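You operate a simulated robot arm through the tools that you are given. There is no shell and no other tool. Be economical: measure what you need, move in short steps, check, and stop when the job is done.

You are at the controls of a simulated two-armed robot. One attempt, no reset.

JOB
Wipe up the spill on the parts table top with the cloth and put it back.

The check looks at the end state, three seconds after you hand in, the way a careful person would. Anything else that was tipped, shoved, dropped, spilled or broken makes it a failure. Flat cloth is picked up by pressing the open fingertips on it (5 to 10 N) and closing them slowly along it; thin cloth reads only 2 to 8 mm in the jaws.

ROBOT AND FRAMES
Two 7-joint arms with two-finger parallel grippers on one trunk, on a base that drives. Base frame: it is fixed to the floor where the robot stands at the start and does not move with it; the origin is under the middle of the robot, x ahead of it, y to its left, z up. Readings come in cm, rad, newtons and seconds.
The left shoulder is at the start at [7, 16.3, 109.5], the right one opposite. Payload 3.43 kg a hand.
Tool frame (each hand has its own): the origin (TCP) lies between the finger pads and is the grasp point; the fingertips stand 3.4 cm ahead of it; z points along the fingers, y is the line along which they close. The gripper opens to 12.8 cm. The fingers are 2.4 cm wide and 1.2 cm thick; the gripper's body (4.8 by 13 cm) begins 9.6 cm behind the TCP.
Orientation is that of the tool frame in the base frame, as [roll, pitch, yaw] about the fixed x, y, z axes, in that order (R = Rz(yaw) Ry(pitch) Rx(roll)). With the fingers straight down and closing along the base's y, the tool's x points along the base's -x, its y along +y and its z along -z.

CONTROLS
- The arms move only by the tool arm_command. It takes "left_increments", "right_increments" or both (then of equal length, played together; a hand with none holds still); each is a list of rows, each a list of 3 entries, a list of its own where there are three numbers: the gripper command, from -1 (shut) to 1 (fully open), values between in proportion, then the shift along the tool's x, y, z in units of 50 mm (1.0 is 50 mm), then the turn, a rotation vector about the tool's x, y, z in units of 6 degrees (1.0 is 6 degrees). In form: [[claw, [dx, dy, dz], [rx, ry, rz]], ...]. A call has 1 to 10 rows; each row shifts and turns the commanded pose from where the row before left it, along the tool's axes as they then stand. A call with a number of a shift or a turn outside -1 to 1 is refused whole. A row lasts 0.2 s, in which the tool goes at most 5 cm and 0.15 rad; a call with a longer step from one row to the next is refused whole, and so is a gripper value outside its range. A pose out of reach is approached as far as the arm can. The call stops where the force on the tool passes 40 N (or 10 N more than at its start, if that is more) or the arm is blocked; 0.2 s more then pass. The fingers move at their own pace (about 15.3 cm/s each) and stop on an object; they squeeze with about 44 N. The grip force told is the motor's: it shows also when the fingers shut on nothing. Time passes only in rows, and 0.2 s behind the last, so rows that do not move let the fingers close. The reply holds the time, the measured pose of the TCP, the force on the tool along the base axes, the opening and the grip force, in the units named above and with some noise, with the torque about the TCP (base axes, N m) and any sound that the robot's microphone picked up.
- Cameras (640 x 400 px; columns grow to the right, rows downward): "scene" is now at [13.81, 0.03, 131.76]; the picture's right is [0.02, -1.00, 0.00], its down [-0.61, -0.01, -0.79] and it looks along [0.79, 0.02, -0.61] (base axes); focal length 261 px, centre (320, 200). "left" rides on the left gripper at [7.6, 1.1, -16] in its tool frame; the picture's right is [-0.15, 0.99, 0.00], its down [-0.88, -0.13, -0.46] and it looks along [-0.45, -0.07, 0.89] (tool axes); focal length 234 px, centre (320, 200). "right" rides on the right gripper at [7.6, -1.1, -16] in its tool frame; the picture's right is [0.15, 0.99, 0.00], its down [-0.88, 0.13, -0.46] and it looks along [-0.45, 0.07, 0.89] (tool axes); focal length 234 px, centre (320, 200). There is no depth. A picture from a camera that has moved, and an enlarged one, comes with that camera's place and axes in the base frame and with its lens.
- camera(camera): a new picture of that camera. The clock stands still meanwhile.
- move_column(by): slides the trunk up (or, below 0, down) by that many cm; the arms and the scene camera ride with it, the base frame stays. It gives what a move gives, with no picture.
- drive_base(legs): drives the robot by 1 to 6 legs, each [ahead, left, turn to the left] in cm, cm and rad, along the robot's own axes; the way and the turn of a leg run together, so that a leg with both is an arc; at most 150 cm and 3.142 rad a leg. The arms and the cameras ride along, it lands a little off, and it stops where it bumps. It gives what a move gives.
- turn_head(pan, tilt): turns the head with the scene camera to pan (to the left, within 1.501 rad either way) and tilt (down, from -0.506 to 1.204), counted from straight ahead of the robot. It gives what a move gives.
- zoom(camera, box): a new picture of the part [left, top, right, bottom] of that camera's present view, enlarged. The clock stands still meanwhile.
- close_job(): hands the job in; it is judged then, once.

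Work in short steps. Places have to be worked out from the pictures, the camera data and where the tool is seen: move nearer, look again, correct. Check each grasp and each placing, and mend what went wrong. You have 120 turns and 108 pictures in all, those below and enlarged ones among them. Open the grippers and draw the arms clear of the work before you hand the job in, unless the task says otherwise; then end with one line.

The tools are called after "Call:" by a JSON object that holds its "fn" and its "kwargs". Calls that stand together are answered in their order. arm_command: Moves the arms, as the interface text tells. Its arguments: {"type":"object","properties":{"left_increments":{"type":"array"},"right_increments":{"type":"array"}},"required":[]} The other tools are called the same way: move_column (by) slides the trunk up or down; drive_base (legs) drives the base; turn_head (pan, tilt) turns the head that bears the scene camera; camera (camera) takes a picture; zoom (camera, box) takes an enlarged picture of a part of a camera's view; close_job () hands the job in.

At the start:

```text
time_s: 0.0
left_tool_pos: [68.56, 22.35, 98.87]
left_ee_rot: [-3.141, 0.0, 3.141]
left_ft_force: [-0.6, -0.5, 0.6]
left_moment: [0.03, 0.01, -0.02]
left_opening: 12.82
left_finger_force: 0.1
right_tool_pos: [65.71, -28.78, 99.32]
right_ee_rot: [-3.14, 0.0, 3.14]
right_ft_force: [0.1, 0.6, 0.2]
right_moment: [-0.02, -0.01, -0.02]
right_opening: 12.79
right_finger_force: 0.0
trunk travel left (down, up): [-57.5, 36.5]
robot x, y, heading: [0.28, -0.09, -0.001]
head pan, tilt: [0.023, 0.661]
```

scene: 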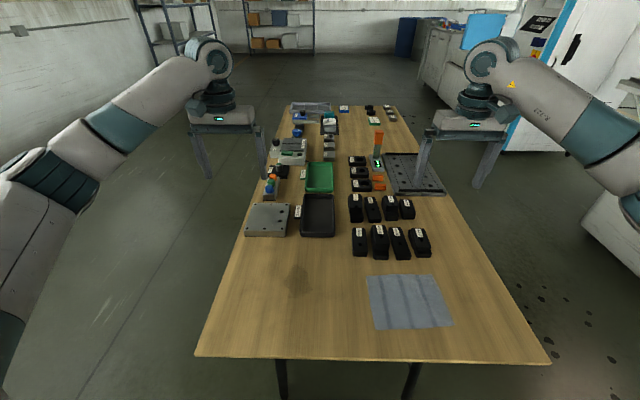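
right: 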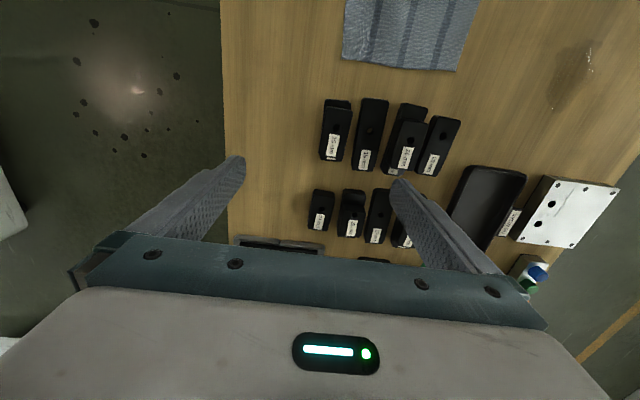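
left: 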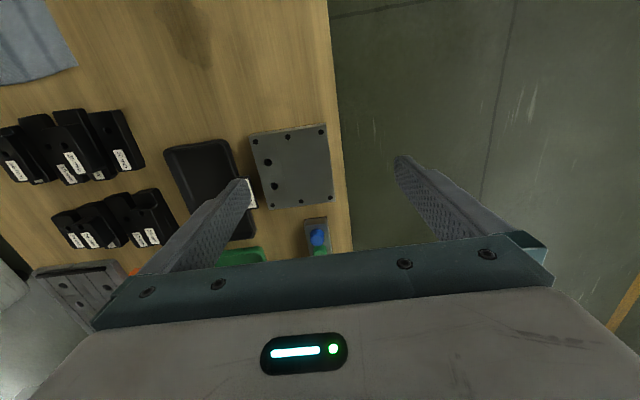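

I judge the spill to be near (57, 7) and the cloth around (51, -21), about 15 x 18 cm. I'll take close views of both first.

Call:
{"fn": "zoom", "kwargs": {"camera": "scene", "box": [240, 230, 480, 380]}}

Call:
{"fn": "zoom", "kwargs": {"camera": "right", "box": [320, 0, 640, 200]}}

```text
2.67 times, centred on (360, 305) of scene
camera zoom: at [13.81, 0.03, 131.76], right [0.02, -1.0, 0.0], down [-0.61, -0.01, -0.79], along [0.79, 0.02, -0.61], focal length 697 px, centre (213, -80)
```

zoom: 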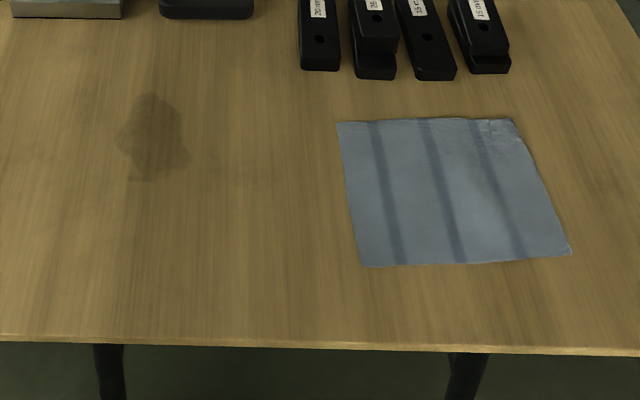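

```text
2.00 times, centred on (480, 100) of right
camera zoom: at [58.01, -29.84, 115.2], right [-0.15, 0.99, 0.0], down [0.88, 0.13, 0.46], along [0.45, 0.07, -0.89], focal length 468 px, centre (0, 400)
```

zoom: 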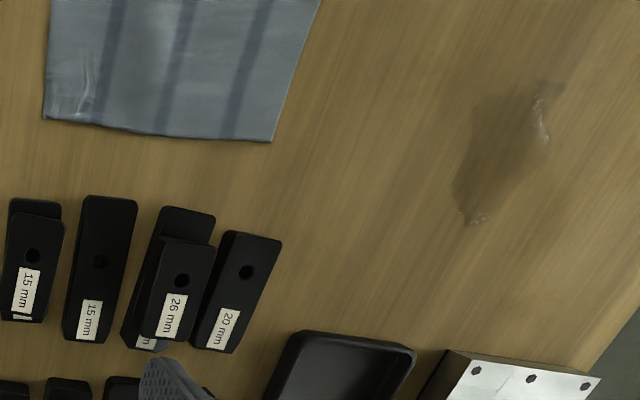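

The spill covers roughly x 51–62, y 3.5–11, and the cloth x 44–59, y -30 to -11.6. I'll swing the left arm clear and bring the right hand above the left part of the cloth with the fingers partly open.

Call:
{"fn": "arm_command", "kwargs": {"right_increments": [[0.5, [0.49, 0.46, 0.5], [0, 0, 0]], [0, [0.49, 0.46, 0.5], [0, 0, 0]], [-0.22, [0.49, 0.46, 0.5], [0, 0, 0]], [-0.22, [0.49, 0.46, 0.5], [0, 0, 0]], [-0.22, [0.49, 0.46, 0.5], [0, 0, 0]], [-0.22, [0.49, 0.46, 0.5], [0, 0, 0]], [-0.22, [0, 0, 0], [0, 0, 0]]], "left_increments": [[1, [0, 0.5, -0.3], [0, 0, 0]], [1, [0, 0.5, -0.3], [0, 0, 0]], [1, [0, 0.5, -0.3], [0, 0, 0]], [1, [0, 0.5, -0.3], [0, 0, 0]], [1, [0, 0.5, -0.3], [0, 0, 0]], [1, [0, 0.5, -0.3], [0, 0, 0]], [1, [0, 0, 0], [0, 0, 0]]]}}

Call:
{"fn": "camera", "kwargs": {"camera": "scene"}}

Call:
{"fn": "camera", "kwargs": {"camera": "right"}}

```text
time_s: 1.6
left_tool_pos: [68.69, 37.43, 107.83]
left_ee_rot: [3.141, 0.001, -3.14]
left_ft_force: [1.2, 0.0, 1.0]
left_moment: [0.0, -0.02, -0.02]
left_opening: 12.8
left_finger_force: 0.1
right_tool_pos: [50.98, -15.13, 84.19]
right_ee_rot: [-3.141, -0.001, 3.14]
right_ft_force: [0.1, 0.0, 0.3]
right_moment: [0.01, 0.0, -0.01]
right_opening: 4.99
right_finger_force: 0.1
trunk travel left (down, up): [-57.5, 36.5]
robot x, y, heading: [-0.02, 0.03, 0.002]
head pan, tilt: [0.023, 0.661]
```

```text
102 pictures are left
camera scene: at [13.85, -0.02, 131.76], right [0.02, -1.0, 0.0], down [-0.62, -0.01, -0.79], along [0.79, 0.02, -0.62], focal length 261 px, centre (320, 200)
```

scene: 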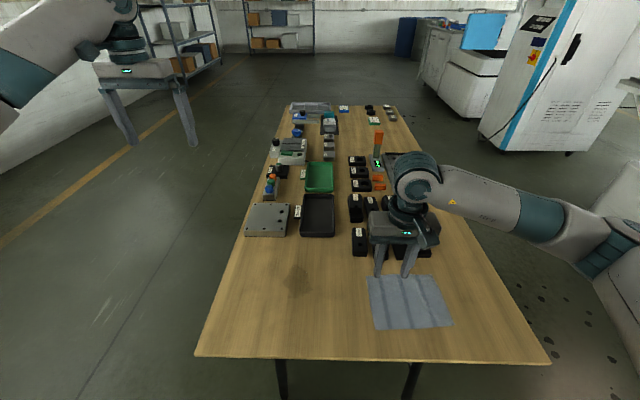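

```text
101 pictures are left
camera right: at [43.3, -16.18, 100.23], right [-0.15, 0.99, 0.0], down [0.88, 0.13, 0.46], along [0.45, 0.07, -0.89], focal length 234 px, centre (320, 200)
```

right: 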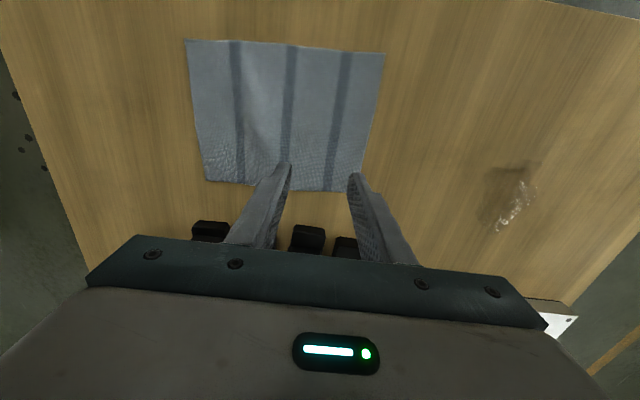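

The picture puts the cloth at about x 42–58, y -30 to -10, so the fingers are over its left half. I'll lower the hand to just above it.

Call:
{"fn": "arm_command", "kwargs": {"right_increments": [[-0.22, [0.1, -0.1, 0.6], [0, 0, 0]], [-0.22, [0.1, -0.1, 0.6], [0, 0, 0]], [-0.22, [0, 0, 0.5], [0, 0, 0]], [-0.22, [0, 0, 0.1], [0, 0, 0]], [-0.22, [0, 0, 0], [0, 0, 0]]]}}

Call:
{"fn": "camera", "kwargs": {"camera": "right"}}

```text
time_s: 2.2
left_tool_pos: [68.56, 37.42, 107.89]
left_ee_rot: [-3.141, 0.0, 3.141]
left_ft_force: [-0.5, 0.1, -0.3]
left_moment: [0.02, 0.04, 0.02]
left_opening: 12.79
left_finger_force: 0.1
right_tool_pos: [50.2, -15.81, 79.53]
right_ee_rot: [3.135, 0.006, -3.14]
right_ft_force: [-1.6, 0.0, 9.3]
right_moment: [-0.28, 0.16, -0.06]
right_opening: 4.99
right_finger_force: 0.0
trunk travel left (down, up): [-57.5, 36.5]
robot x, y, heading: [-0.3, -0.17, -0.002]
head pan, tilt: [0.023, 0.661]
stopped in row 3 (right hand): the force on the tool passed its limit (the readings are from after the stop); the commanded pose is now the measured one
```

```text
100 pictures are left
camera right: at [42.44, -16.89, 95.48], right [-0.15, 0.99, 0.0], down [0.88, 0.13, 0.46], along [0.46, 0.07, -0.89], focal length 234 px, centre (320, 200)
```

right: 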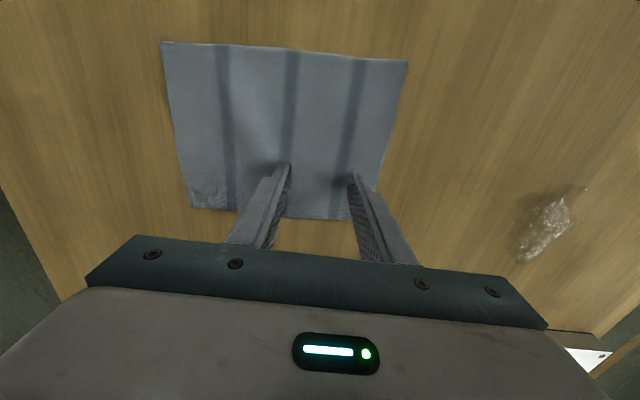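

The tips touched down at z 76.1, so the table top is really near 76. That moves the spill to x 48–58, y 3–10 and the cloth to x 41–54.5, y -27.5 to -10.5. The press is about 9 N, so I'll close the fingers slowly.

Call:
{"fn": "arm_command", "kwargs": {"right_increments": [[-0.3, [0, 0, 0], [0, 0, 0]], [-0.4, [0, 0, 0], [0, 0, 0]], [-0.5, [0, 0, 0], [0, 0, 0]], [-0.6, [0, 0, 0], [0, 0, 0]], [-0.7, [0, 0, 0], [0, 0, 0]], [-0.8, [0, 0, 0], [0, 0, 0]], [-0.9, [0, 0, 0], [0, 0, 0]], [-1, [0, 0, 0], [0, 0, 0]], [-1, [0, 0, 0], [0, 0, 0]], [-1, [0, 0, 0], [0, 0, 0]]]}}

Call:
{"fn": "camera", "kwargs": {"camera": "right"}}

```text
time_s: 4.4
left_tool_pos: [68.48, 37.48, 107.93]
left_ee_rot: [-3.14, 0.0, -3.139]
left_ft_force: [-0.1, -0.7, 0.3]
left_moment: [-0.01, 0.0, -0.02]
left_opening: 12.81
left_finger_force: 0.1
right_tool_pos: [50.23, -15.66, 79.64]
right_ee_rot: [3.137, 0.008, -3.139]
right_ft_force: [0.3, 0.1, 14.7]
right_moment: [-0.04, 0.1, 0.01]
right_opening: 0.18
right_finger_force: 36.9
trunk travel left (down, up): [-57.5, 36.5]
robot x, y, heading: [-0.4, -0.23, 0.0]
head pan, tilt: [0.023, 0.661]
```

```text
99 pictures are left
camera right: at [42.44, -16.86, 95.47], right [-0.15, 0.99, 0.0], down [0.88, 0.13, 0.46], along [0.46, 0.07, -0.89], focal length 234 px, centre (320, 200)
```

right: 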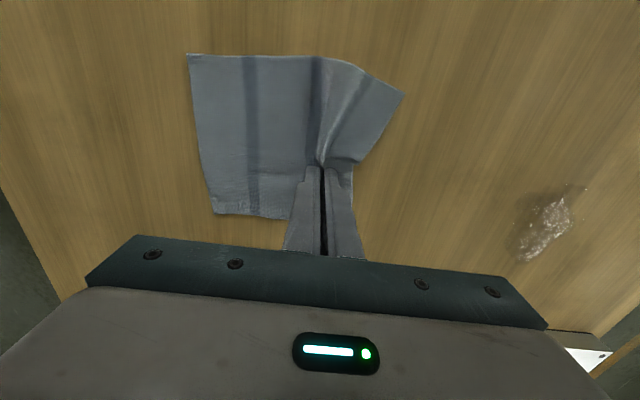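

The jaws read 1.8 mm and a fold shows between them. I'll lift 8 cm to check the grasp.

Call:
{"fn": "arm_command", "kwargs": {"right_increments": [[-1, [0, 0, -0.3], [0, 0, 0]], [-1, [0, 0, -0.4], [0, 0, 0]], [-1, [0, 0, -0.4], [0, 0, 0]], [-1, [0, 0, -0.4], [0, 0, 0]], [-1, [0, 0, 0], [0, 0, 0]]]}}

Call:
{"fn": "camera", "kwargs": {"camera": "right"}}

Call:
{"fn": "zoom", "kwargs": {"camera": "scene", "box": [240, 230, 480, 380]}}

```text
time_s: 5.6
left_tool_pos: [68.65, 37.41, 107.86]
left_ee_rot: [-3.141, 0.0, -3.141]
left_ft_force: [-0.7, -0.9, 0.1]
left_moment: [0.03, -0.03, 0.01]
left_opening: 12.81
left_finger_force: 0.0
right_tool_pos: [50.38, -15.83, 86.8]
right_ee_rot: [3.136, 0.007, -3.141]
right_ft_force: [-0.5, 0.8, 0.6]
right_moment: [0.0, 0.0, 0.03]
right_opening: 0.18
right_finger_force: 37.0
trunk travel left (down, up): [-57.5, 36.5]
robot x, y, heading: [0.39, 0.13, -0.0]
head pan, tilt: [0.023, 0.661]
```

```text
98 pictures are left
camera right: at [42.54, -16.99, 102.88], right [-0.15, 0.99, 0.0], down [0.88, 0.13, 0.46], along [0.46, 0.07, -0.89], focal length 234 px, centre (320, 200)
```

right: 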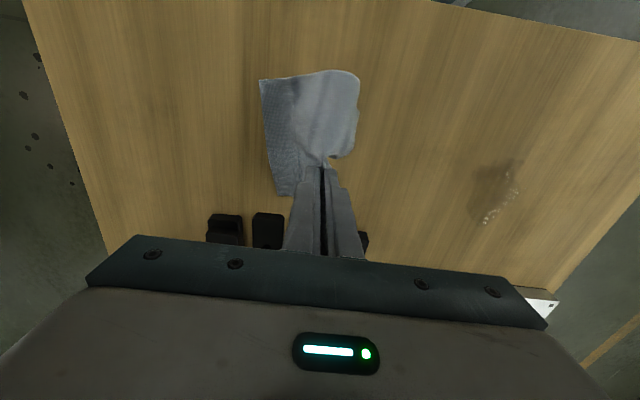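

```text
2.67 times, centred on (360, 305) of scene
camera zoom: at [13.84, 0.01, 131.76], right [0.02, -1.0, 0.0], down [-0.61, -0.01, -0.79], along [0.79, 0.02, -0.62], focal length 697 px, centre (213, -80)
```

zoom: 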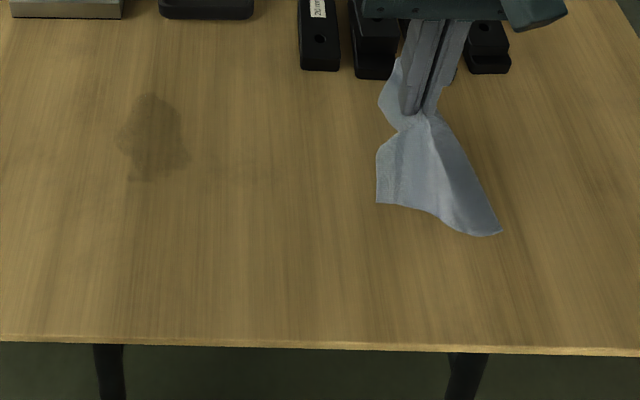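

The cloth is held and hanging. I'll carry it to the spill's near right side and come down close to the table.

Call:
{"fn": "arm_command", "kwargs": {"right_increments": [[-1, [0, 0.6, -0.1], [0, 0, 0]], [-1, [0, 0.85, 0], [0, 0, 0]], [-1, [0, 0.85, 0], [0, 0, 0]], [-1, [0, 0.85, 0], [0, 0, 0]], [-1, [0, 0.85, 0], [0, 0, 0]], [-1, [0, 0, 0.4], [0, 0, 0]], [-1, [0, 0, 0.4], [0, 0, 0]], [-1, [0, 0, 0.4], [0, 0, 0]], [-1, [0, 0, 0.1], [0, 0, 0]], [-1, [0, 0, 0], [0, 0, 0]]]}}

Call:
{"fn": "camera", "kwargs": {"camera": "right"}}

Call:
{"fn": "zoom", "kwargs": {"camera": "scene", "box": [200, 220, 440, 370]}}

```text
time_s: 7.8
left_tool_pos: [68.59, 37.47, 107.77]
left_ee_rot: [3.141, -0.003, -3.141]
left_ft_force: [-0.4, -0.2, -0.3]
left_moment: [-0.02, 0.01, 0.01]
left_opening: 12.77
left_finger_force: 0.0
right_tool_pos: [50.36, 4.23, 81.05]
right_ee_rot: [3.137, 0.007, -3.14]
right_ft_force: [-0.5, 0.8, 0.0]
right_moment: [0.0, -0.01, -0.04]
right_opening: 0.2
right_finger_force: 37.0
trunk travel left (down, up): [-57.5, 36.5]
robot x, y, heading: [-0.08, 0.07, 0.0]
head pan, tilt: [0.023, 0.661]
```

```text
96 pictures are left
camera right: at [42.5, 3.1, 97.02], right [-0.15, 0.99, 0.0], down [0.88, 0.13, 0.46], along [0.46, 0.07, -0.89], focal length 234 px, centre (320, 200)
```

right: 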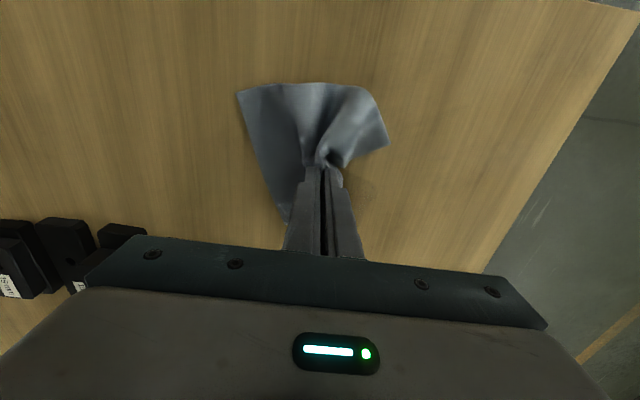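

```text
2.67 times, centred on (320, 295) of scene
camera zoom: at [13.82, 0.05, 131.76], right [0.02, -1.0, 0.0], down [-0.61, -0.01, -0.79], along [0.79, 0.02, -0.61], focal length 697 px, centre (320, -53)
```

zoom: 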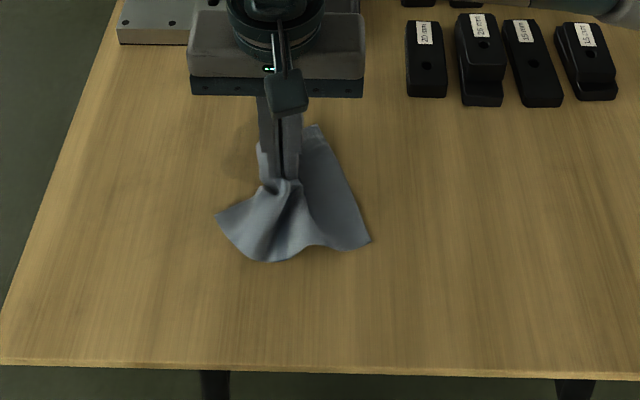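

Now I'll press down gently to about 79.5 and read the force.

Call:
{"fn": "arm_command", "kwargs": {"right_increments": [[-1, [0.2, -0.1, 0.1], [0, 0, 0]], [-1, [0.2, 0, 0.1], [0, 0, 0]], [-1, [0, 0, 0.08], [0, 0, 0]], [-1, [0, 0, 0.04], [0, 0, 0]]]}}

```text
time_s: 8.8
left_tool_pos: [68.56, 37.53, 107.86]
left_ee_rot: [3.141, 0.001, 3.14]
left_ft_force: [0.5, 0.4, -0.8]
left_moment: [0.01, -0.02, 0.0]
left_opening: 12.81
left_finger_force: 0.0
right_tool_pos: [48.24, 3.77, 79.6]
right_ee_rot: [3.135, 0.009, 3.141]
right_ft_force: [2.3, -2.6, 22.8]
right_moment: [-0.11, 0.08, 0.03]
right_opening: 0.21
right_finger_force: 36.5
trunk travel left (down, up): [-57.5, 36.5]
robot x, y, heading: [0.45, -0.27, 0.002]
head pan, tilt: [0.023, 0.661]
```

Contact force is 23 N, so I'll ease off slightly and stroke ahead over the spill's right side, then back one lane over.

Call:
{"fn": "arm_command", "kwargs": {"right_increments": [[-1, [0, 0, -0.02], [0, 0, 0]], [-1, [-0.5, 0, 0], [0, 0, 0]], [-1, [-0.5, 0, 0], [0, 0, 0]], [-1, [-0.5, 0, 0], [0, 0, 0]], [-1, [-0.5, 0, 0], [0, 0, 0]], [-1, [-0.1, 0.4, 0], [0, 0, 0]], [-1, [0.5, 0, 0], [0, 0, 0]], [-1, [0.5, 0, 0], [0, 0, 0]], [-1, [0.5, 0, 0], [0, 0, 0]], [-1, [0.5, 0, 0], [0, 0, 0]]]}}

Call:
{"fn": "zoom", "kwargs": {"camera": "scene", "box": [200, 220, 440, 370]}}

Call:
{"fn": "camera", "kwargs": {"camera": "right"}}

```text
time_s: 11.0
left_tool_pos: [68.54, 37.56, 107.91]
left_ee_rot: [3.141, 0.0, -3.141]
left_ft_force: [-0.1, -0.1, -0.1]
left_moment: [-0.01, 0.01, 0.01]
left_opening: 12.78
left_finger_force: 0.1
right_tool_pos: [48.75, 5.68, 79.72]
right_ee_rot: [3.137, 0.009, 3.141]
right_ft_force: [4.3, 0.3, 9.9]
right_moment: [-0.02, -0.1, 0.05]
right_opening: 0.17
right_finger_force: 36.9
trunk travel left (down, up): [-57.5, 36.5]
robot x, y, heading: [-0.43, 0.13, 0.004]
head pan, tilt: [0.023, 0.661]
```

```text
2.67 times, centred on (320, 295) of scene
camera zoom: at [13.75, 0.03, 131.79], right [0.02, -1.0, 0.0], down [-0.61, -0.01, -0.79], along [0.79, 0.02, -0.61], focal length 697 px, centre (320, -53)
```

zoom: 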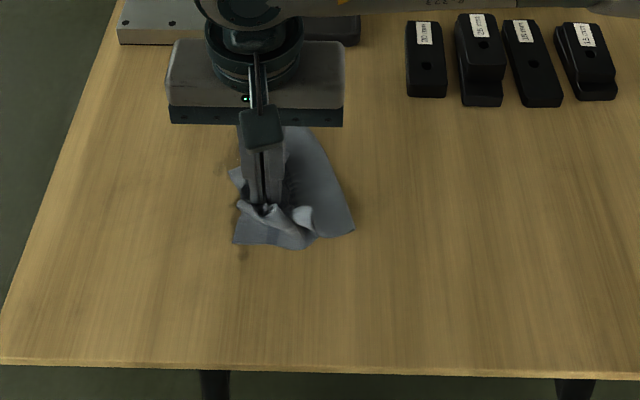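

```text
93 pictures are left
camera right: at [40.89, 4.56, 95.58], right [-0.15, 0.99, 0.0], down [0.88, 0.13, 0.46], along [0.46, 0.07, -0.89], focal length 234 px, centre (320, 200)
```

right: 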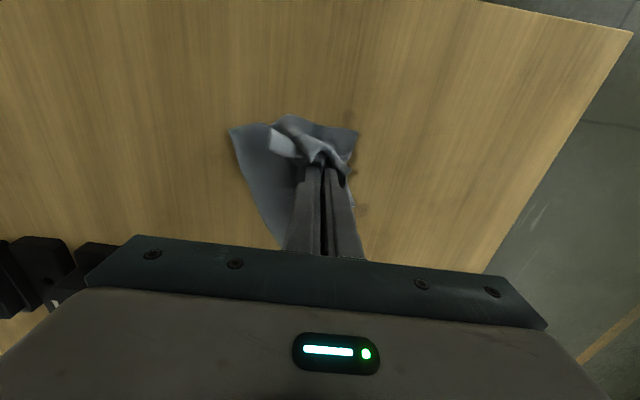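

The liquid is coming up, with remnants left of the hand, including a spot near (44, 7.5). I'll extend the strokes to the near side and shift left.

Call:
{"fn": "arm_command", "kwargs": {"right_increments": [[-1, [0.5, 0.2, 0], [0, 0, 0]], [-1, [0.45, 0.2, 0], [0, 0, 0]], [-1, [-0.55, 0, 0], [0, 0, 0]], [-1, [-0.6, 0, 0], [0, 0, 0]], [-1, [-0.6, 0, 0], [0, 0, 0]], [-1, [-0.6, 0, 0], [0, 0, 0]], [-1, [-0.6, 0, 0], [0, 0, 0]], [-1, [0, 0.4, 0], [0, 0, 0]], [-1, [0.6, 0, 0], [0, 0, 0]], [-1, [0.6, 0, 0], [0, 0, 0]]]}}

Call:
{"fn": "arm_command", "kwargs": {"right_increments": [[-1, [0.6, 0, 0], [0, 0, 0]], [-1, [0.6, 0, 0], [0, 0, 0]], [-1, [0.5, 0, 0], [0, 0, 0]], [-1, [0, 0.35, 0], [0, 0, 0]], [-1, [-0.6, 0, 0], [0, 0, 0]], [-1, [-0.6, 0, 0], [0, 0, 0]], [-1, [-0.6, 0, 0], [0, 0, 0]], [-1, [-0.6, 0, 0], [0, 0, 0]], [-1, [-0.5, 0, 0], [0, 0, 0]]]}}

Call:
{"fn": "zoom", "kwargs": {"camera": "scene", "box": [200, 220, 440, 370]}}

Call:
{"fn": "camera", "kwargs": {"camera": "right"}}

```text
time_s: 13.2
left_tool_pos: [68.6, 37.47, 107.8]
left_ee_rot: [-3.141, 0.0, -3.141]
left_ft_force: [0.4, 0.1, 0.6]
left_moment: [-0.05, -0.01, -0.02]
left_opening: 12.79
left_finger_force: 0.1
right_tool_pos: [52.63, 9.82, 79.68]
right_ee_rot: [3.135, 0.006, -3.139]
right_ft_force: [0.6, -0.1, -0.3]
right_moment: [-0.01, -0.01, 0.03]
right_opening: 0.2
right_finger_force: 36.1
trunk travel left (down, up): [-57.5, 36.5]
robot x, y, heading: [0.21, -0.46, -0.001]
head pan, tilt: [0.023, 0.661]
```

```text
time_s: 15.2
left_tool_pos: [68.56, 37.48, 107.81]
left_ee_rot: [3.141, -0.002, -3.141]
left_ft_force: [-0.6, -0.2, 0.4]
left_moment: [0.03, -0.01, 0.0]
left_opening: 12.81
left_finger_force: 0.1
right_tool_pos: [58.56, 11.63, 79.63]
right_ee_rot: [3.136, 0.007, -3.138]
right_ft_force: [0.0, 0.6, 0.8]
right_moment: [-0.01, -0.01, -0.02]
right_opening: 0.21
right_finger_force: 36.5
trunk travel left (down, up): [-57.5, 36.5]
robot x, y, heading: [-0.03, 0.07, -0.001]
head pan, tilt: [0.023, 0.661]
```

```text
2.67 times, centred on (320, 295) of scene
camera zoom: at [13.84, 0.07, 131.76], right [0.02, -1.0, 0.0], down [-0.61, -0.01, -0.79], along [0.79, 0.02, -0.62], focal length 697 px, centre (320, -53)
```

zoom: 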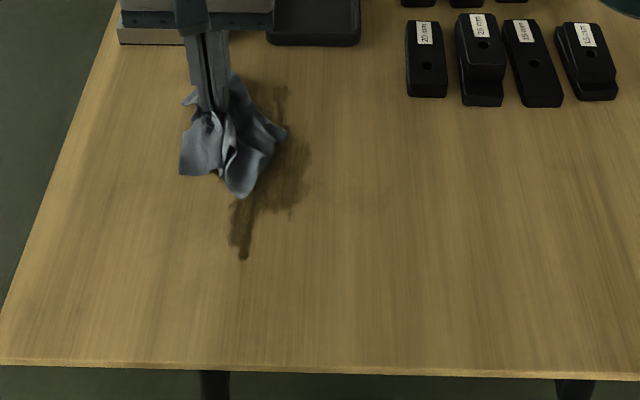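

```text
91 pictures are left
camera right: at [50.86, 10.52, 95.64], right [-0.15, 0.99, 0.0], down [0.88, 0.13, 0.46], along [0.46, 0.07, -0.89], focal length 234 px, centre (320, 200)
```

right: 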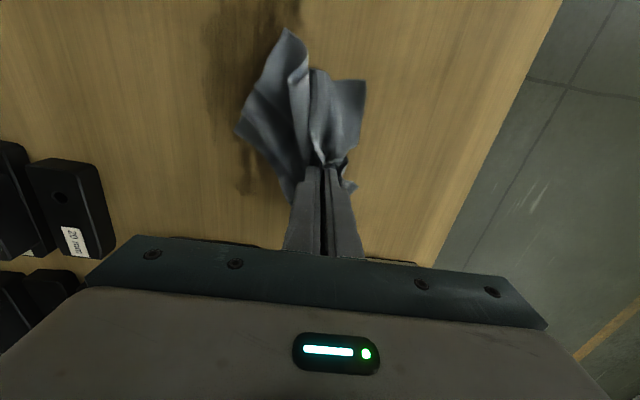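

The stain now looks smeared, and the slightly tilted tool lost contact on the far part of the strokes. I'll lift, correct the tilt and look closely.

Call:
{"fn": "arm_command", "kwargs": {"right_increments": [[-1, [0, 0, -0.4], [0.053, 0.067, 0]], [-1, [0, 0, -0.6], [0, 0, 0]], [-1, [0, 0.6, -0.6], [0, 0, 0]], [-1, [0, 0.6, 0], [0, 0, 0]], [-1, [0, 0.4, 0], [0, 0, 0]], [-1, [0, 0, 0], [0, 0, 0]]]}}

Call:
{"fn": "zoom", "kwargs": {"camera": "scene", "box": [240, 230, 360, 305]}}

Call:
{"fn": "camera", "kwargs": {"camera": "right"}}

```text
time_s: 16.6
left_tool_pos: [68.66, 37.42, 107.82]
left_ee_rot: [3.142, -0.001, -3.14]
left_ft_force: [1.3, 0.4, -0.2]
left_moment: [-0.03, 0.02, -0.02]
left_opening: 12.8
left_finger_force: 0.0
right_tool_pos: [58.88, 19.69, 87.58]
right_ee_rot: [-3.141, 0.0, -3.141]
right_ft_force: [-0.3, -0.4, 1.0]
right_moment: [0.01, 0.0, 0.0]
right_opening: 0.16
right_finger_force: 36.8
trunk travel left (down, up): [-57.5, 36.5]
robot x, y, heading: [0.34, -0.05, -0.004]
head pan, tilt: [0.023, 0.661]
```

```text
5.33 times, centred on (300, 268) of scene
camera zoom: at [13.84, 0.0, 131.76], right [0.02, -1.0, 0.0], down [-0.61, -0.01, -0.79], along [0.79, 0.02, -0.62], focal length 1394 px, centre (427, -160)
```

zoom: 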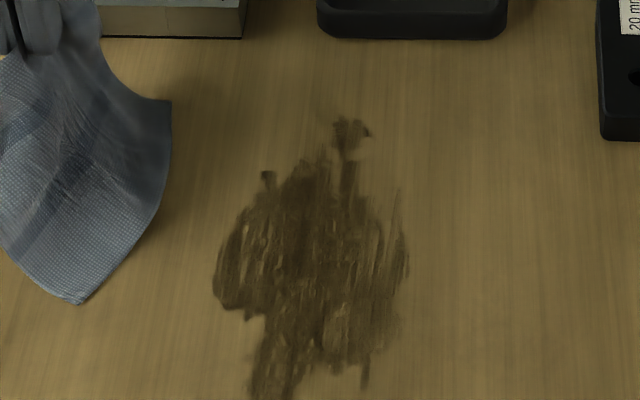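

```text
89 pictures are left
camera right: at [51.04, 18.58, 103.61], right [-0.15, 0.99, 0.0], down [0.88, 0.13, 0.46], along [0.45, 0.07, -0.89], focal length 234 px, centre (320, 200)
```

right: 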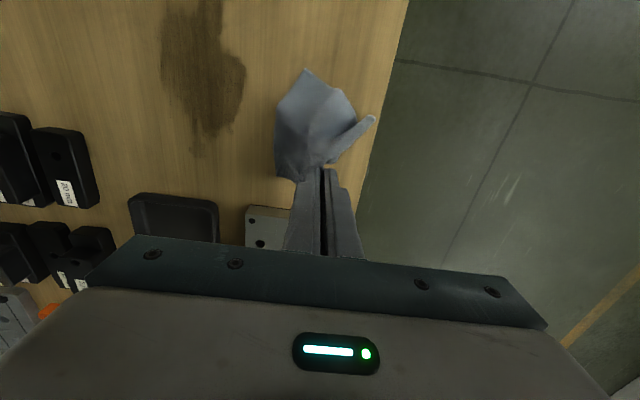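

The spill is now a thin film over about x 44–62.5, y 2–11. I'll work overlapping lanes with steady, slower pressure, starting at the far right.

Call:
{"fn": "arm_command", "kwargs": {"right_increments": [[-1, [-0.2, -0.9, 0], [0, 0, 0]], [-1, [-0.2, -0.9, 0], [0, 0, 0]], [-1, [-0.22, -0.9, 0], [0, 0, 0]], [-1, [0, -0.9, 0], [0, 0, 0]], [-1, [0, 0, 0.5], [0, 0, 0]], [-1, [0, 0, 0.5], [0, 0, 0]], [-1, [0, 0, 0.4], [0, 0, 0]], [-1, [0, 0, 0.15], [0, 0, 0]], [-1, [0, 0, 0.05], [0, 0, 0]], [-1, [0, 0, 0], [0, 0, 0]]]}}

```text
time_s: 18.8
left_tool_pos: [68.68, 37.35, 107.82]
left_ee_rot: [-3.14, -0.001, -3.142]
left_ft_force: [-0.5, 0.9, 0.7]
left_moment: [-0.03, -0.03, -0.02]
left_opening: 12.83
left_finger_force: 0.0
right_tool_pos: [61.87, 1.5, 79.82]
right_ee_rot: [-3.141, 0.001, -3.14]
right_ft_force: [-0.3, -0.2, 5.0]
right_moment: [0.05, 0.02, 0.04]
right_opening: 0.21
right_finger_force: 36.8
trunk travel left (down, up): [-57.5, 36.5]
robot x, y, heading: [0.17, 0.4, -0.003]
head pan, tilt: [0.023, 0.661]
```

Force is 5 N, so I'll add a little and stroke back towards the robot.

Call:
{"fn": "arm_command", "kwargs": {"right_increments": [[-1, [0, 0, 0.015], [0, 0, 0]], [-1, [0.4, 0, 0], [0, 0, 0]], [-1, [0.45, 0, 0], [0, 0, 0]], [-1, [0.45, 0, 0], [0, 0, 0]], [-1, [0.45, 0, 0], [0, 0, 0]], [-1, [0.45, 0, 0], [0, 0, 0]], [-1, [0.45, 0, 0], [0, 0, 0]], [-1, [0.45, 0, 0], [0, 0, 0]], [-1, [0.45, 0, 0], [0, 0, 0]], [-1, [0, 0.3, 0], [0, 0, 0]]]}}

Call:
{"fn": "zoom", "kwargs": {"camera": "scene", "box": [220, 220, 380, 320]}}

```text
time_s: 21.0
left_tool_pos: [68.47, 37.46, 107.75]
left_ee_rot: [3.141, 0.001, 3.14]
left_ft_force: [-0.6, -0.1, -0.5]
left_moment: [0.01, 0.01, 0.0]
left_opening: 12.78
left_finger_force: 0.0
right_tool_pos: [43.93, 2.77, 79.7]
right_ee_rot: [-3.14, -0.003, -3.14]
right_ft_force: [-0.6, -4.7, 13.1]
right_moment: [-0.14, 0.2, 0.06]
right_opening: 0.21
right_finger_force: 36.8
trunk travel left (down, up): [-57.5, 36.5]
robot x, y, heading: [-0.23, 0.1, 0.003]
head pan, tilt: [0.023, 0.661]
```

```text
4.00 times, centred on (300, 270) of scene
camera zoom: at [13.7, 0.03, 131.77], right [0.02, -1.0, 0.0], down [-0.61, -0.01, -0.79], along [0.79, 0.02, -0.61], focal length 1045 px, centre (400, -80)
```

zoom: 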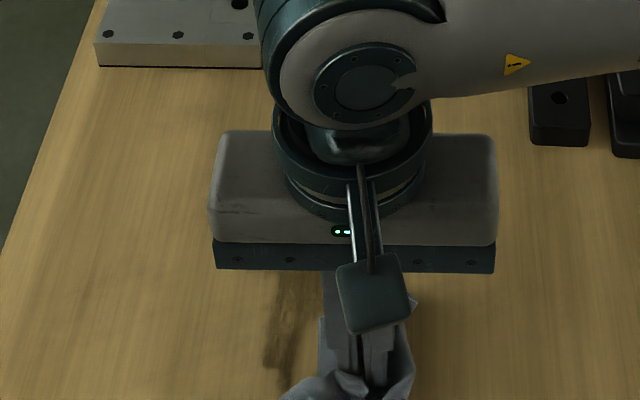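

Pressure is 13 N, which is good. I'll stroke forward at y 3 and step left.

Call:
{"fn": "arm_command", "kwargs": {"right_increments": [[-1, [-0.45, 0, 0], [0, 0, 0]], [-1, [-0.45, 0, 0], [0, 0, 0]], [-1, [-0.45, 0, 0], [0, 0, 0]], [-1, [-0.45, 0, 0], [0, 0, 0]], [-1, [-0.45, 0, 0], [0, 0, 0]], [-1, [-0.45, 0, 0], [0, 0, 0]], [-1, [-0.45, 0, 0], [0, 0, 0]], [-1, [-0.45, 0, 0], [0, 0, 0]], [-1, [0, 0.3, 0], [0, 0, 0]]]}}

Call:
{"fn": "camera", "kwargs": {"camera": "right"}}

Call:
{"fn": "zoom", "kwargs": {"camera": "scene", "box": [220, 220, 380, 320]}}

```text
time_s: 23.0
left_tool_pos: [68.58, 37.26, 107.93]
left_ee_rot: [-3.14, 0.001, 3.139]
left_ft_force: [-0.1, 0.0, 0.0]
left_moment: [-0.02, -0.02, -0.02]
left_opening: 12.79
left_finger_force: 0.1
right_tool_pos: [62.46, 4.46, 79.65]
right_ee_rot: [-3.141, 0.003, 3.139]
right_ft_force: [1.7, -6.6, 16.3]
right_moment: [-0.19, 0.03, 0.05]
right_opening: 0.18
right_finger_force: 36.9
trunk travel left (down, up): [-57.5, 36.5]
robot x, y, heading: [-0.07, 0.05, -0.007]
head pan, tilt: [0.023, 0.661]
```

```text
87 pictures are left
camera right: at [54.61, 3.4, 95.59], right [-0.15, 0.99, 0.0], down [0.88, 0.13, 0.46], along [0.45, 0.07, -0.89], focal length 234 px, centre (320, 200)
```

right: 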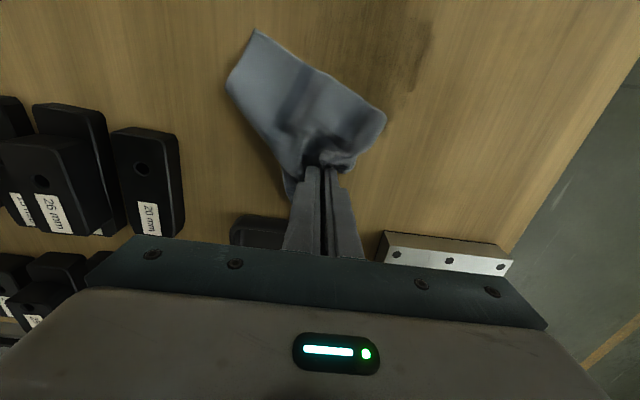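

```text
4.00 times, centred on (300, 270) of scene
camera zoom: at [13.67, -0.03, 131.79], right [0.02, -1.0, 0.0], down [-0.61, -0.01, -0.79], along [0.79, 0.02, -0.61], focal length 1045 px, centre (400, -80)
```

zoom: 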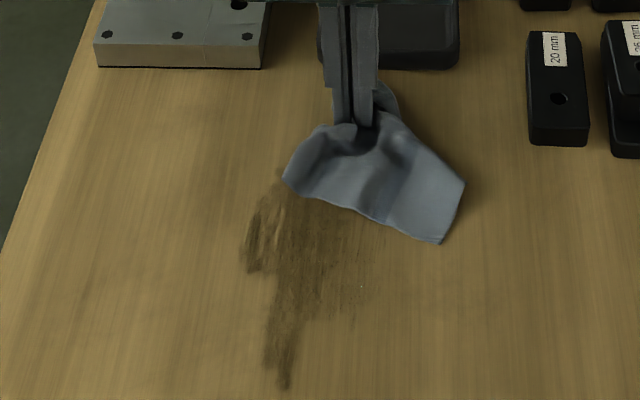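

The right part is clearing. I'll continue with the lanes at y 4.5 and 6.

Call:
{"fn": "arm_command", "kwargs": {"right_increments": [[-1, [0.45, 0, 0], [0, 0, 0]], [-1, [0.45, 0, 0], [0, 0, 0]], [-1, [0.45, 0, 0], [0, 0, 0]], [-1, [0.45, 0, 0], [0, 0, 0]], [-1, [0.45, 0, 0], [0, 0, 0]], [-1, [0.45, 0, 0], [0, 0, 0]], [-1, [0.45, 0, 0], [0, 0, 0]], [-1, [0.45, 0, 0], [0, 0, 0]], [-1, [0.2, 0, 0], [0, 0, 0]], [-1, [0, 0.3, 0], [0, 0, 0]]]}}

Call:
{"fn": "arm_command", "kwargs": {"right_increments": [[-1, [-0.45, 0, 0], [0, 0, 0]], [-1, [-0.45, 0, 0], [0, 0, 0]], [-1, [-0.45, 0, 0], [0, 0, 0]], [-1, [-0.45, 0, 0], [0, 0, 0]], [-1, [-0.45, 0, 0], [0, 0, 0]], [-1, [-0.45, 0, 0], [0, 0, 0]], [-1, [-0.45, 0, 0], [0, 0, 0]], [-1, [-0.45, 0, 0], [0, 0, 0]], [-1, [-0.2, 0, 0], [0, 0, 0]], [-1, [0, 0.3, 0], [0, 0, 0]]]}}

Call:
{"fn": "zoom", "kwargs": {"camera": "scene", "box": [220, 220, 380, 320]}}

```text
time_s: 25.2
left_tool_pos: [68.43, 37.62, 107.72]
left_ee_rot: [-3.141, 0.0, -3.142]
left_ft_force: [-0.2, -0.6, 0.7]
left_moment: [0.03, -0.01, -0.05]
left_opening: 12.79
left_finger_force: 0.1
right_tool_pos: [43.24, 6.13, 79.66]
right_ee_rot: [-3.14, 0.0, 3.141]
right_ft_force: [-0.6, -2.0, 7.4]
right_moment: [-0.12, 0.08, 0.01]
right_opening: 0.18
right_finger_force: 36.6
trunk travel left (down, up): [-57.5, 36.5]
robot x, y, heading: [-0.13, -0.02, 0.001]
head pan, tilt: [0.023, 0.661]
```

```text
time_s: 27.4
left_tool_pos: [68.49, 37.47, 107.9]
left_ee_rot: [-3.14, 0.001, -3.141]
left_ft_force: [0.6, 0.9, -1.3]
left_moment: [-0.01, 0.02, 0.01]
left_opening: 12.79
left_finger_force: 0.1
right_tool_pos: [62.31, 7.51, 79.54]
right_ee_rot: [-3.139, 0.001, 3.141]
right_ft_force: [0.3, -4.0, 8.6]
right_moment: [-0.1, 0.04, 0.01]
right_opening: 0.18
right_finger_force: 36.3
trunk travel left (down, up): [-57.5, 36.5]
robot x, y, heading: [-0.1, 0.16, 0.001]
head pan, tilt: [0.023, 0.661]
```

```text
4.00 times, centred on (300, 270) of scene
camera zoom: at [13.73, 0.05, 131.77], right [0.02, -1.0, 0.0], down [-0.61, -0.01, -0.79], along [0.79, 0.02, -0.61], focal length 1045 px, centre (400, -80)
```

zoom: 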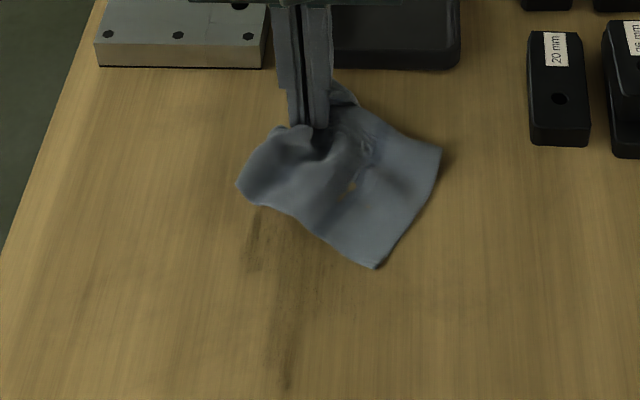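

Nearly clean. Now the lanes at y 7.5 and 9, with a touch more pressure.

Call:
{"fn": "arm_command", "kwargs": {"right_increments": [[-1, [0.45, 0, 0.008], [0, 0, 0]], [-1, [0.45, 0, 0], [0, 0, 0]], [-1, [0.45, 0, 0], [0, 0, 0]], [-1, [0.45, 0, 0], [0, 0, 0]], [-1, [0.45, 0, 0], [0, 0, 0]], [-1, [0.45, 0, 0], [0, 0, 0]], [-1, [0.45, 0, 0], [0, 0, 0]], [-1, [0.45, 0, 0], [0, 0, 0]], [-1, [0.3, 0, 0], [0, 0, 0]], [-1, [0, 0.3, 0], [0, 0, 0]]]}}

Call:
{"fn": "arm_command", "kwargs": {"right_increments": [[-1, [-0.45, 0, 0], [0, 0, 0]], [-1, [-0.45, 0, 0], [0, 0, 0]], [-1, [-0.45, 0, 0], [0, 0, 0]], [-1, [-0.45, 0, 0], [0, 0, 0]], [-1, [-0.45, 0, 0], [0, 0, 0]], [-1, [-0.45, 0, 0], [0, 0, 0]], [-1, [-0.45, 0, 0], [0, 0, 0]], [-1, [-0.45, 0, 0], [0, 0, 0]], [-1, [-0.3, 0, 0], [0, 0, 0]], [-1, [0, 0.3, 0], [0, 0, 0]]]}}

Call:
{"fn": "zoom", "kwargs": {"camera": "scene", "box": [220, 220, 380, 320]}}

```text
time_s: 29.6
left_tool_pos: [68.53, 37.36, 107.92]
left_ee_rot: [3.141, 0.001, 3.139]
left_ft_force: [0.2, 1.2, 0.5]
left_moment: [0.0, 0.03, -0.01]
left_opening: 12.81
left_finger_force: 0.1
right_tool_pos: [42.36, 8.97, 79.5]
right_ee_rot: [-3.14, -0.001, -3.14]
right_ft_force: [-1.5, -10.3, 25.0]
right_moment: [-0.28, 0.16, 0.1]
right_opening: 0.19
right_finger_force: 36.0
trunk travel left (down, up): [-57.5, 36.5]
robot x, y, heading: [0.34, -0.07, 0.001]
head pan, tilt: [0.023, 0.661]
```

```text
time_s: 31.8
left_tool_pos: [68.57, 37.5, 107.8]
left_ee_rot: [3.142, 0.0, 3.141]
left_ft_force: [0.8, 1.2, 0.1]
left_moment: [-0.03, -0.02, -0.02]
left_opening: 12.78
left_finger_force: 0.0
right_tool_pos: [62.1, 10.39, 79.67]
right_ee_rot: [-3.14, 0.002, -3.141]
right_ft_force: [0.0, -3.5, 6.7]
right_moment: [-0.11, 0.04, 0.0]
right_opening: 0.16
right_finger_force: 36.9
trunk travel left (down, up): [-57.5, 36.5]
robot x, y, heading: [0.06, 0.06, -0.002]
head pan, tilt: [0.023, 0.661]
```

```text
4.00 times, centred on (300, 270) of scene
camera zoom: at [13.73, 0.06, 131.77], right [0.02, -1.0, 0.0], down [-0.61, -0.01, -0.79], along [0.79, 0.02, -0.61], focal length 1045 px, centre (400, -80)
```

zoom: 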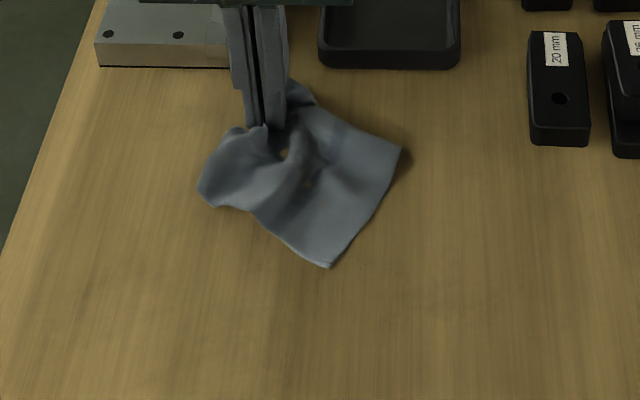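

Almost gone. I'll do one more lane back at y 10.4, then lift and inspect.

Call:
{"fn": "arm_command", "kwargs": {"right_increments": [[-1, [0.45, 0, 0.008], [0, 0, 0]], [-1, [0.45, 0, 0], [0, 0, 0]], [-1, [0.45, 0, 0], [0, 0, 0]], [-1, [0.45, 0, 0], [0, 0, 0]], [-1, [0.45, 0, 0], [0, 0, 0]], [-1, [0.45, 0, 0], [0, 0, 0]], [-1, [0.45, 0, 0], [0, 0, 0]], [-1, [0.45, 0, 0], [0, 0, 0]], [-1, [0.3, 0, 0], [0, 0, 0]]]}}

Call:
{"fn": "arm_command", "kwargs": {"right_increments": [[-1, [0, 0, -0.5], [0, 0, 0]], [-1, [0, 0, -0.8], [0, 0, 0]], [-1, [0, 0, -0.8], [0, 0, 0]], [-1, [0, -0.6, -0.6], [0, 0, 0]], [-1, [0, -0.9, 0], [0, 0, 0]], [-1, [0, -0.9, 0], [0, 0, 0]], [-1, [0, -0.9, 0], [0, 0, 0]], [-1, [0, -0.9, 0], [0, 0, 0]], [-1, [0, 0, 0], [0, 0, 0]]]}}

Call:
{"fn": "zoom", "kwargs": {"camera": "scene", "box": [240, 230, 360, 305]}}

Call:
{"fn": "camera", "kwargs": {"camera": "scene"}}

Call:
{"fn": "camera", "kwargs": {"camera": "right"}}

```text
time_s: 33.8
left_tool_pos: [68.36, 37.44, 107.88]
left_ee_rot: [-3.14, 0.0, 3.141]
left_ft_force: [0.4, -0.1, 0.2]
left_moment: [-0.02, 0.0, 0.04]
left_opening: 12.78
left_finger_force: 0.1
right_tool_pos: [42.53, 10.4, 79.63]
right_ee_rot: [-3.139, 0.0, -3.14]
right_ft_force: [7.3, 0.4, 17.8]
right_moment: [0.13, -0.19, -0.03]
right_opening: 0.18
right_finger_force: 36.6
trunk travel left (down, up): [-57.5, 36.5]
robot x, y, heading: [0.23, -0.08, 0.002]
head pan, tilt: [0.023, 0.661]
```

```text
time_s: 35.8
left_tool_pos: [68.55, 37.62, 107.82]
left_ee_rot: [-3.141, -0.002, -3.141]
left_ft_force: [0.8, 0.2, -0.2]
left_moment: [-0.03, 0.01, 0.03]
left_opening: 12.8
left_finger_force: 0.0
right_tool_pos: [42.78, -10.6, 92.98]
right_ee_rot: [-3.14, 0.001, -3.14]
right_ft_force: [-0.5, -0.7, 0.1]
right_moment: [-0.02, -0.02, -0.02]
right_opening: 0.18
right_finger_force: 36.6
trunk travel left (down, up): [-57.5, 36.5]
robot x, y, heading: [0.37, 0.14, 0.0]
head pan, tilt: [0.023, 0.661]
```

```text
5.33 times, centred on (300, 268) of scene
camera zoom: at [13.84, 0.18, 131.76], right [0.02, -1.0, 0.0], down [-0.61, -0.01, -0.79], along [0.79, 0.02, -0.62], focal length 1394 px, centre (427, -160)
```

zoom: 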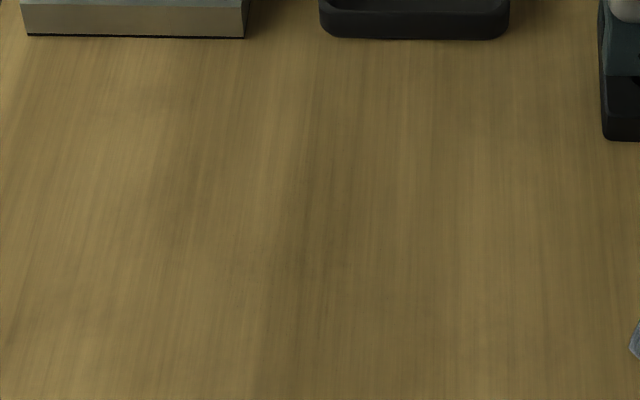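

```text
82 pictures are left
camera scene: at [13.84, 0.18, 131.76], right [0.02, -1.0, 0.0], down [-0.61, -0.01, -0.79], along [0.79, 0.02, -0.62], focal length 261 px, centre (320, 200)
```

scene: 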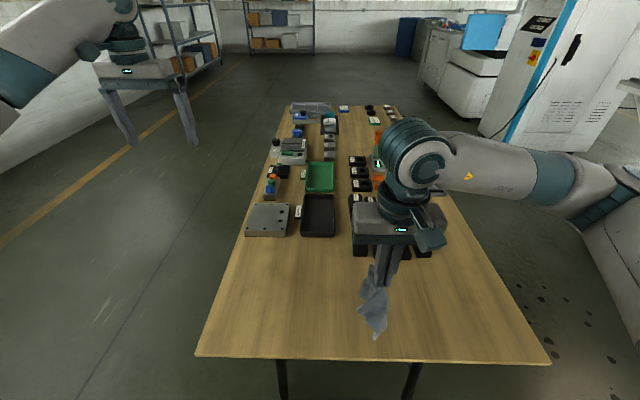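

```text
81 pictures are left
camera right: at [35.08, -11.55, 109.01], right [-0.15, 0.99, 0.0], down [0.88, 0.13, 0.46], along [0.45, 0.07, -0.89], focal length 234 px, centre (320, 200)
```

right: 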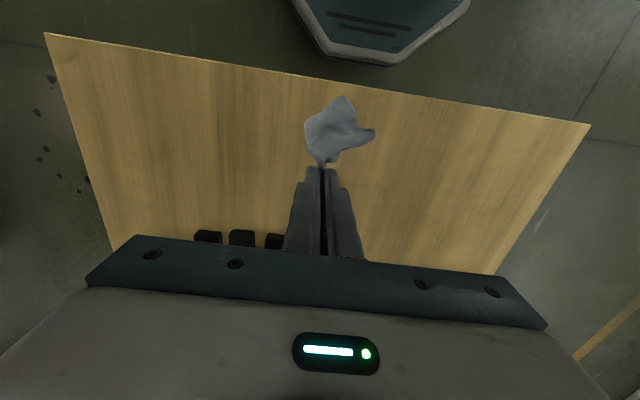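

The spill looks gone, though a very faint darker patch may remain near (56, 6.5). I'll go over that middle again to be safe.

Call:
{"fn": "arm_command", "kwargs": {"right_increments": [[-1, [-0.26, 0.8, 0], [0, 0, 0]], [-1, [-0.26, 0.8, 0], [0, 0, 0]], [-1, [-0.26, 0.8, 0.2], [0, 0, 0]], [-1, [-0.26, 0.75, 0.3], [0, 0, 0]], [-1, [0, 0, 0.7], [0, 0, 0]], [-1, [0, 0, 0.6], [0, 0, 0]], [-1, [0, 0, 0.5], [0, 0, 0]], [-1, [0, 0, 0.25], [0, 0, 0]], [-1, [0, 0, 0.05], [0, 0, 0]], [-1, [0, 0, 0.03], [0, 0, 0]]]}}

```text
time_s: 38.0
left_tool_pos: [68.49, 37.55, 107.8]
left_ee_rot: [-3.141, 0.001, 3.141]
left_ft_force: [0.0, 0.6, 0.3]
left_moment: [0.01, 0.0, 0.02]
left_opening: 12.82
left_finger_force: 0.1
right_tool_pos: [47.96, 5.27, 79.89]
right_ee_rot: [-3.141, 0.0, -3.14]
right_ft_force: [-0.4, 1.0, 1.6]
right_moment: [-0.01, 0.05, 0.01]
right_opening: 0.2
right_finger_force: 37.3
trunk travel left (down, up): [-57.5, 36.5]
robot x, y, heading: [0.32, 0.11, -0.001]
head pan, tilt: [0.023, 0.661]
```

Just touching. I'll press a little more and make three short lanes.

Call:
{"fn": "arm_command", "kwargs": {"right_increments": [[-1, [0, 0, 0.05], [0, 0, 0]], [-1, [-0.5, 0, 0], [0, 0, 0]], [-1, [-0.5, 0, 0], [0, 0, 0]], [-1, [-0.5, 0, 0], [0, 0, 0]], [-1, [-0.5, 0, 0], [0, 0, 0]], [-1, [-0.4, 0.25, 0], [0, 0, 0]], [-1, [0.6, 0, 0], [0, 0, 0]], [-1, [0.6, 0, 0], [0, 0, 0]], [-1, [0.6, 0, 0], [0, 0, 0]], [-1, [0.6, 0.25, 0], [0, 0, 0]]]}}

Call:
{"fn": "arm_command", "kwargs": {"right_increments": [[-1, [-0.5, 0, 0], [0, 0, 0]], [-1, [-0.5, 0, 0], [0, 0, 0]], [-1, [-0.5, 0, 0], [0, 0, 0]], [-1, [-0.5, 0, 0], [0, 0, 0]], [-1, [-0.5, 0.0, 0], [0, 0, 0]], [-1, [0.5, -0.5, 0], [0, 0, 0]], [-1, [0.6, 0, 0], [0, 0, 0]], [-1, [0.6, 0, 0], [0, 0, 0]], [-1, [0.6, 0, 0], [0, 0, 0]], [-1, [0.6, 0, 0], [0, 0, 0]]]}}

Call:
{"fn": "arm_command", "kwargs": {"right_increments": [[-1, [0, 0, -0.5], [0, 0, 0]], [-1, [0, 0, -0.8], [0, 0, 0]], [-1, [0, 0, -0.8], [0, 0, 0]], [-1, [0, -0.6, -0.6], [0, 0, 0]], [-1, [0, -0.9, 0], [0, 0, 0]], [-1, [0, -0.9, 0], [0, 0, 0]], [-1, [0, -0.9, 0], [0, 0, 0]], [-1, [0, -0.9, 0], [0, 0, 0]], [-1, [0, 0, 0], [0, 0, 0]]]}}

Call:
{"fn": "zoom", "kwargs": {"camera": "scene", "box": [240, 230, 360, 305]}}

Call:
{"fn": "zoom", "kwargs": {"camera": "scene", "box": [280, 220, 480, 345]}}

Call:
{"fn": "camera", "kwargs": {"camera": "right"}}

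```text
time_s: 40.2
left_tool_pos: [68.56, 37.54, 107.75]
left_ee_rot: [-3.141, -0.001, 3.141]
left_ft_force: [0.5, 0.5, 0.4]
left_moment: [-0.03, 0.03, 0.03]
left_opening: 12.81
left_finger_force: 0.0
right_tool_pos: [47.8, 7.75, 79.86]
right_ee_rot: [-3.14, -0.001, -3.14]
right_ft_force: [1.0, -1.3, 5.3]
right_moment: [-0.07, -0.05, -0.01]
right_opening: 0.22
right_finger_force: 36.9
trunk travel left (down, up): [-57.5, 36.5]
robot x, y, heading: [0.02, 0.06, 0.003]
head pan, tilt: [0.023, 0.661]
```

```text
time_s: 42.4
left_tool_pos: [68.43, 37.42, 107.8]
left_ee_rot: [-3.141, 0.0, 3.142]
left_ft_force: [-0.7, 0.2, 0.1]
left_moment: [0.01, 0.02, -0.02]
left_opening: 12.79
left_finger_force: 0.0
right_tool_pos: [45.86, 5.35, 79.67]
right_ee_rot: [3.141, 0.002, 3.141]
right_ft_force: [11.7, 0.8, 30.1]
right_moment: [0.09, -0.32, -0.01]
right_opening: 0.19
right_finger_force: 37.0
trunk travel left (down, up): [-57.5, 36.5]
robot x, y, heading: [0.11, -0.15, -0.001]
head pan, tilt: [0.023, 0.661]
```

```text
time_s: 44.4
left_tool_pos: [68.66, 37.6, 107.7]
left_ee_rot: [3.142, -0.002, 3.141]
left_ft_force: [-0.3, 1.0, 0.0]
left_moment: [0.0, 0.01, 0.02]
left_opening: 12.78
left_finger_force: 0.0
right_tool_pos: [45.69, -15.65, 92.9]
right_ee_rot: [-3.139, 0.0, -3.141]
right_ft_force: [-0.3, 0.5, 0.4]
right_moment: [-0.02, 0.0, -0.01]
right_opening: 0.19
right_finger_force: 36.6
trunk travel left (down, up): [-57.5, 36.5]
robot x, y, heading: [0.15, -0.06, -0.003]
head pan, tilt: [0.023, 0.661]
```

```text
5.33 times, centred on (300, 268) of scene
camera zoom: at [13.85, 0.17, 131.76], right [0.02, -1.0, 0.0], down [-0.62, -0.01, -0.79], along [0.79, 0.02, -0.62], focal length 1394 px, centre (427, -160)
```

zoom: 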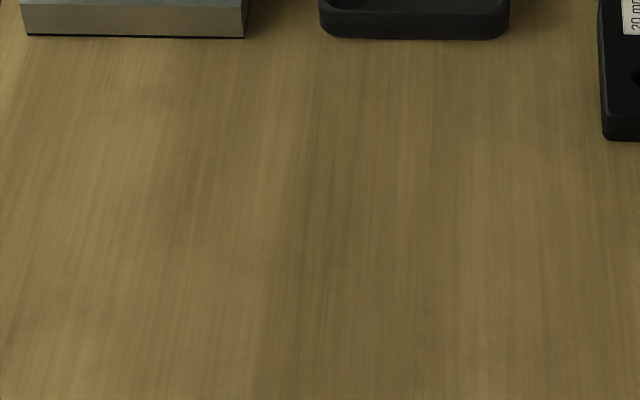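

```text
3.20 times, centred on (380, 282) of scene
camera zoom: at [13.85, 0.17, 131.76], right [0.02, -1.0, 0.0], down [-0.62, -0.01, -0.79], along [0.79, 0.02, -0.62], focal length 836 px, centre (128, -64)
```

zoom: 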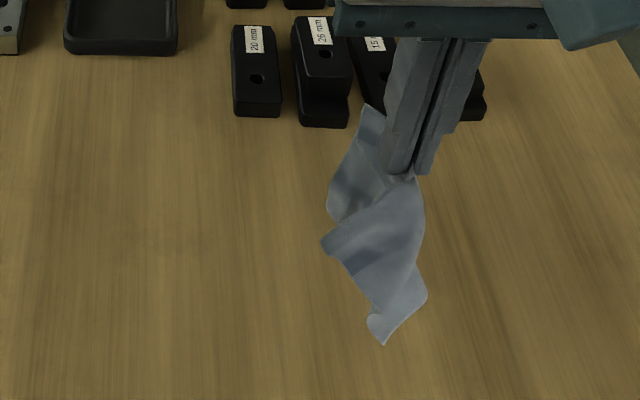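

```text
78 pictures are left
camera right: at [37.92, -16.7, 109.01], right [-0.15, 0.99, 0.0], down [0.88, 0.13, 0.46], along [0.45, 0.07, -0.89], focal length 234 px, centre (320, 200)
```

right: 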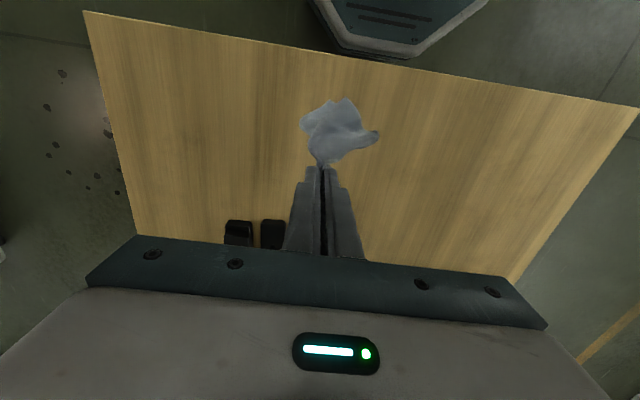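

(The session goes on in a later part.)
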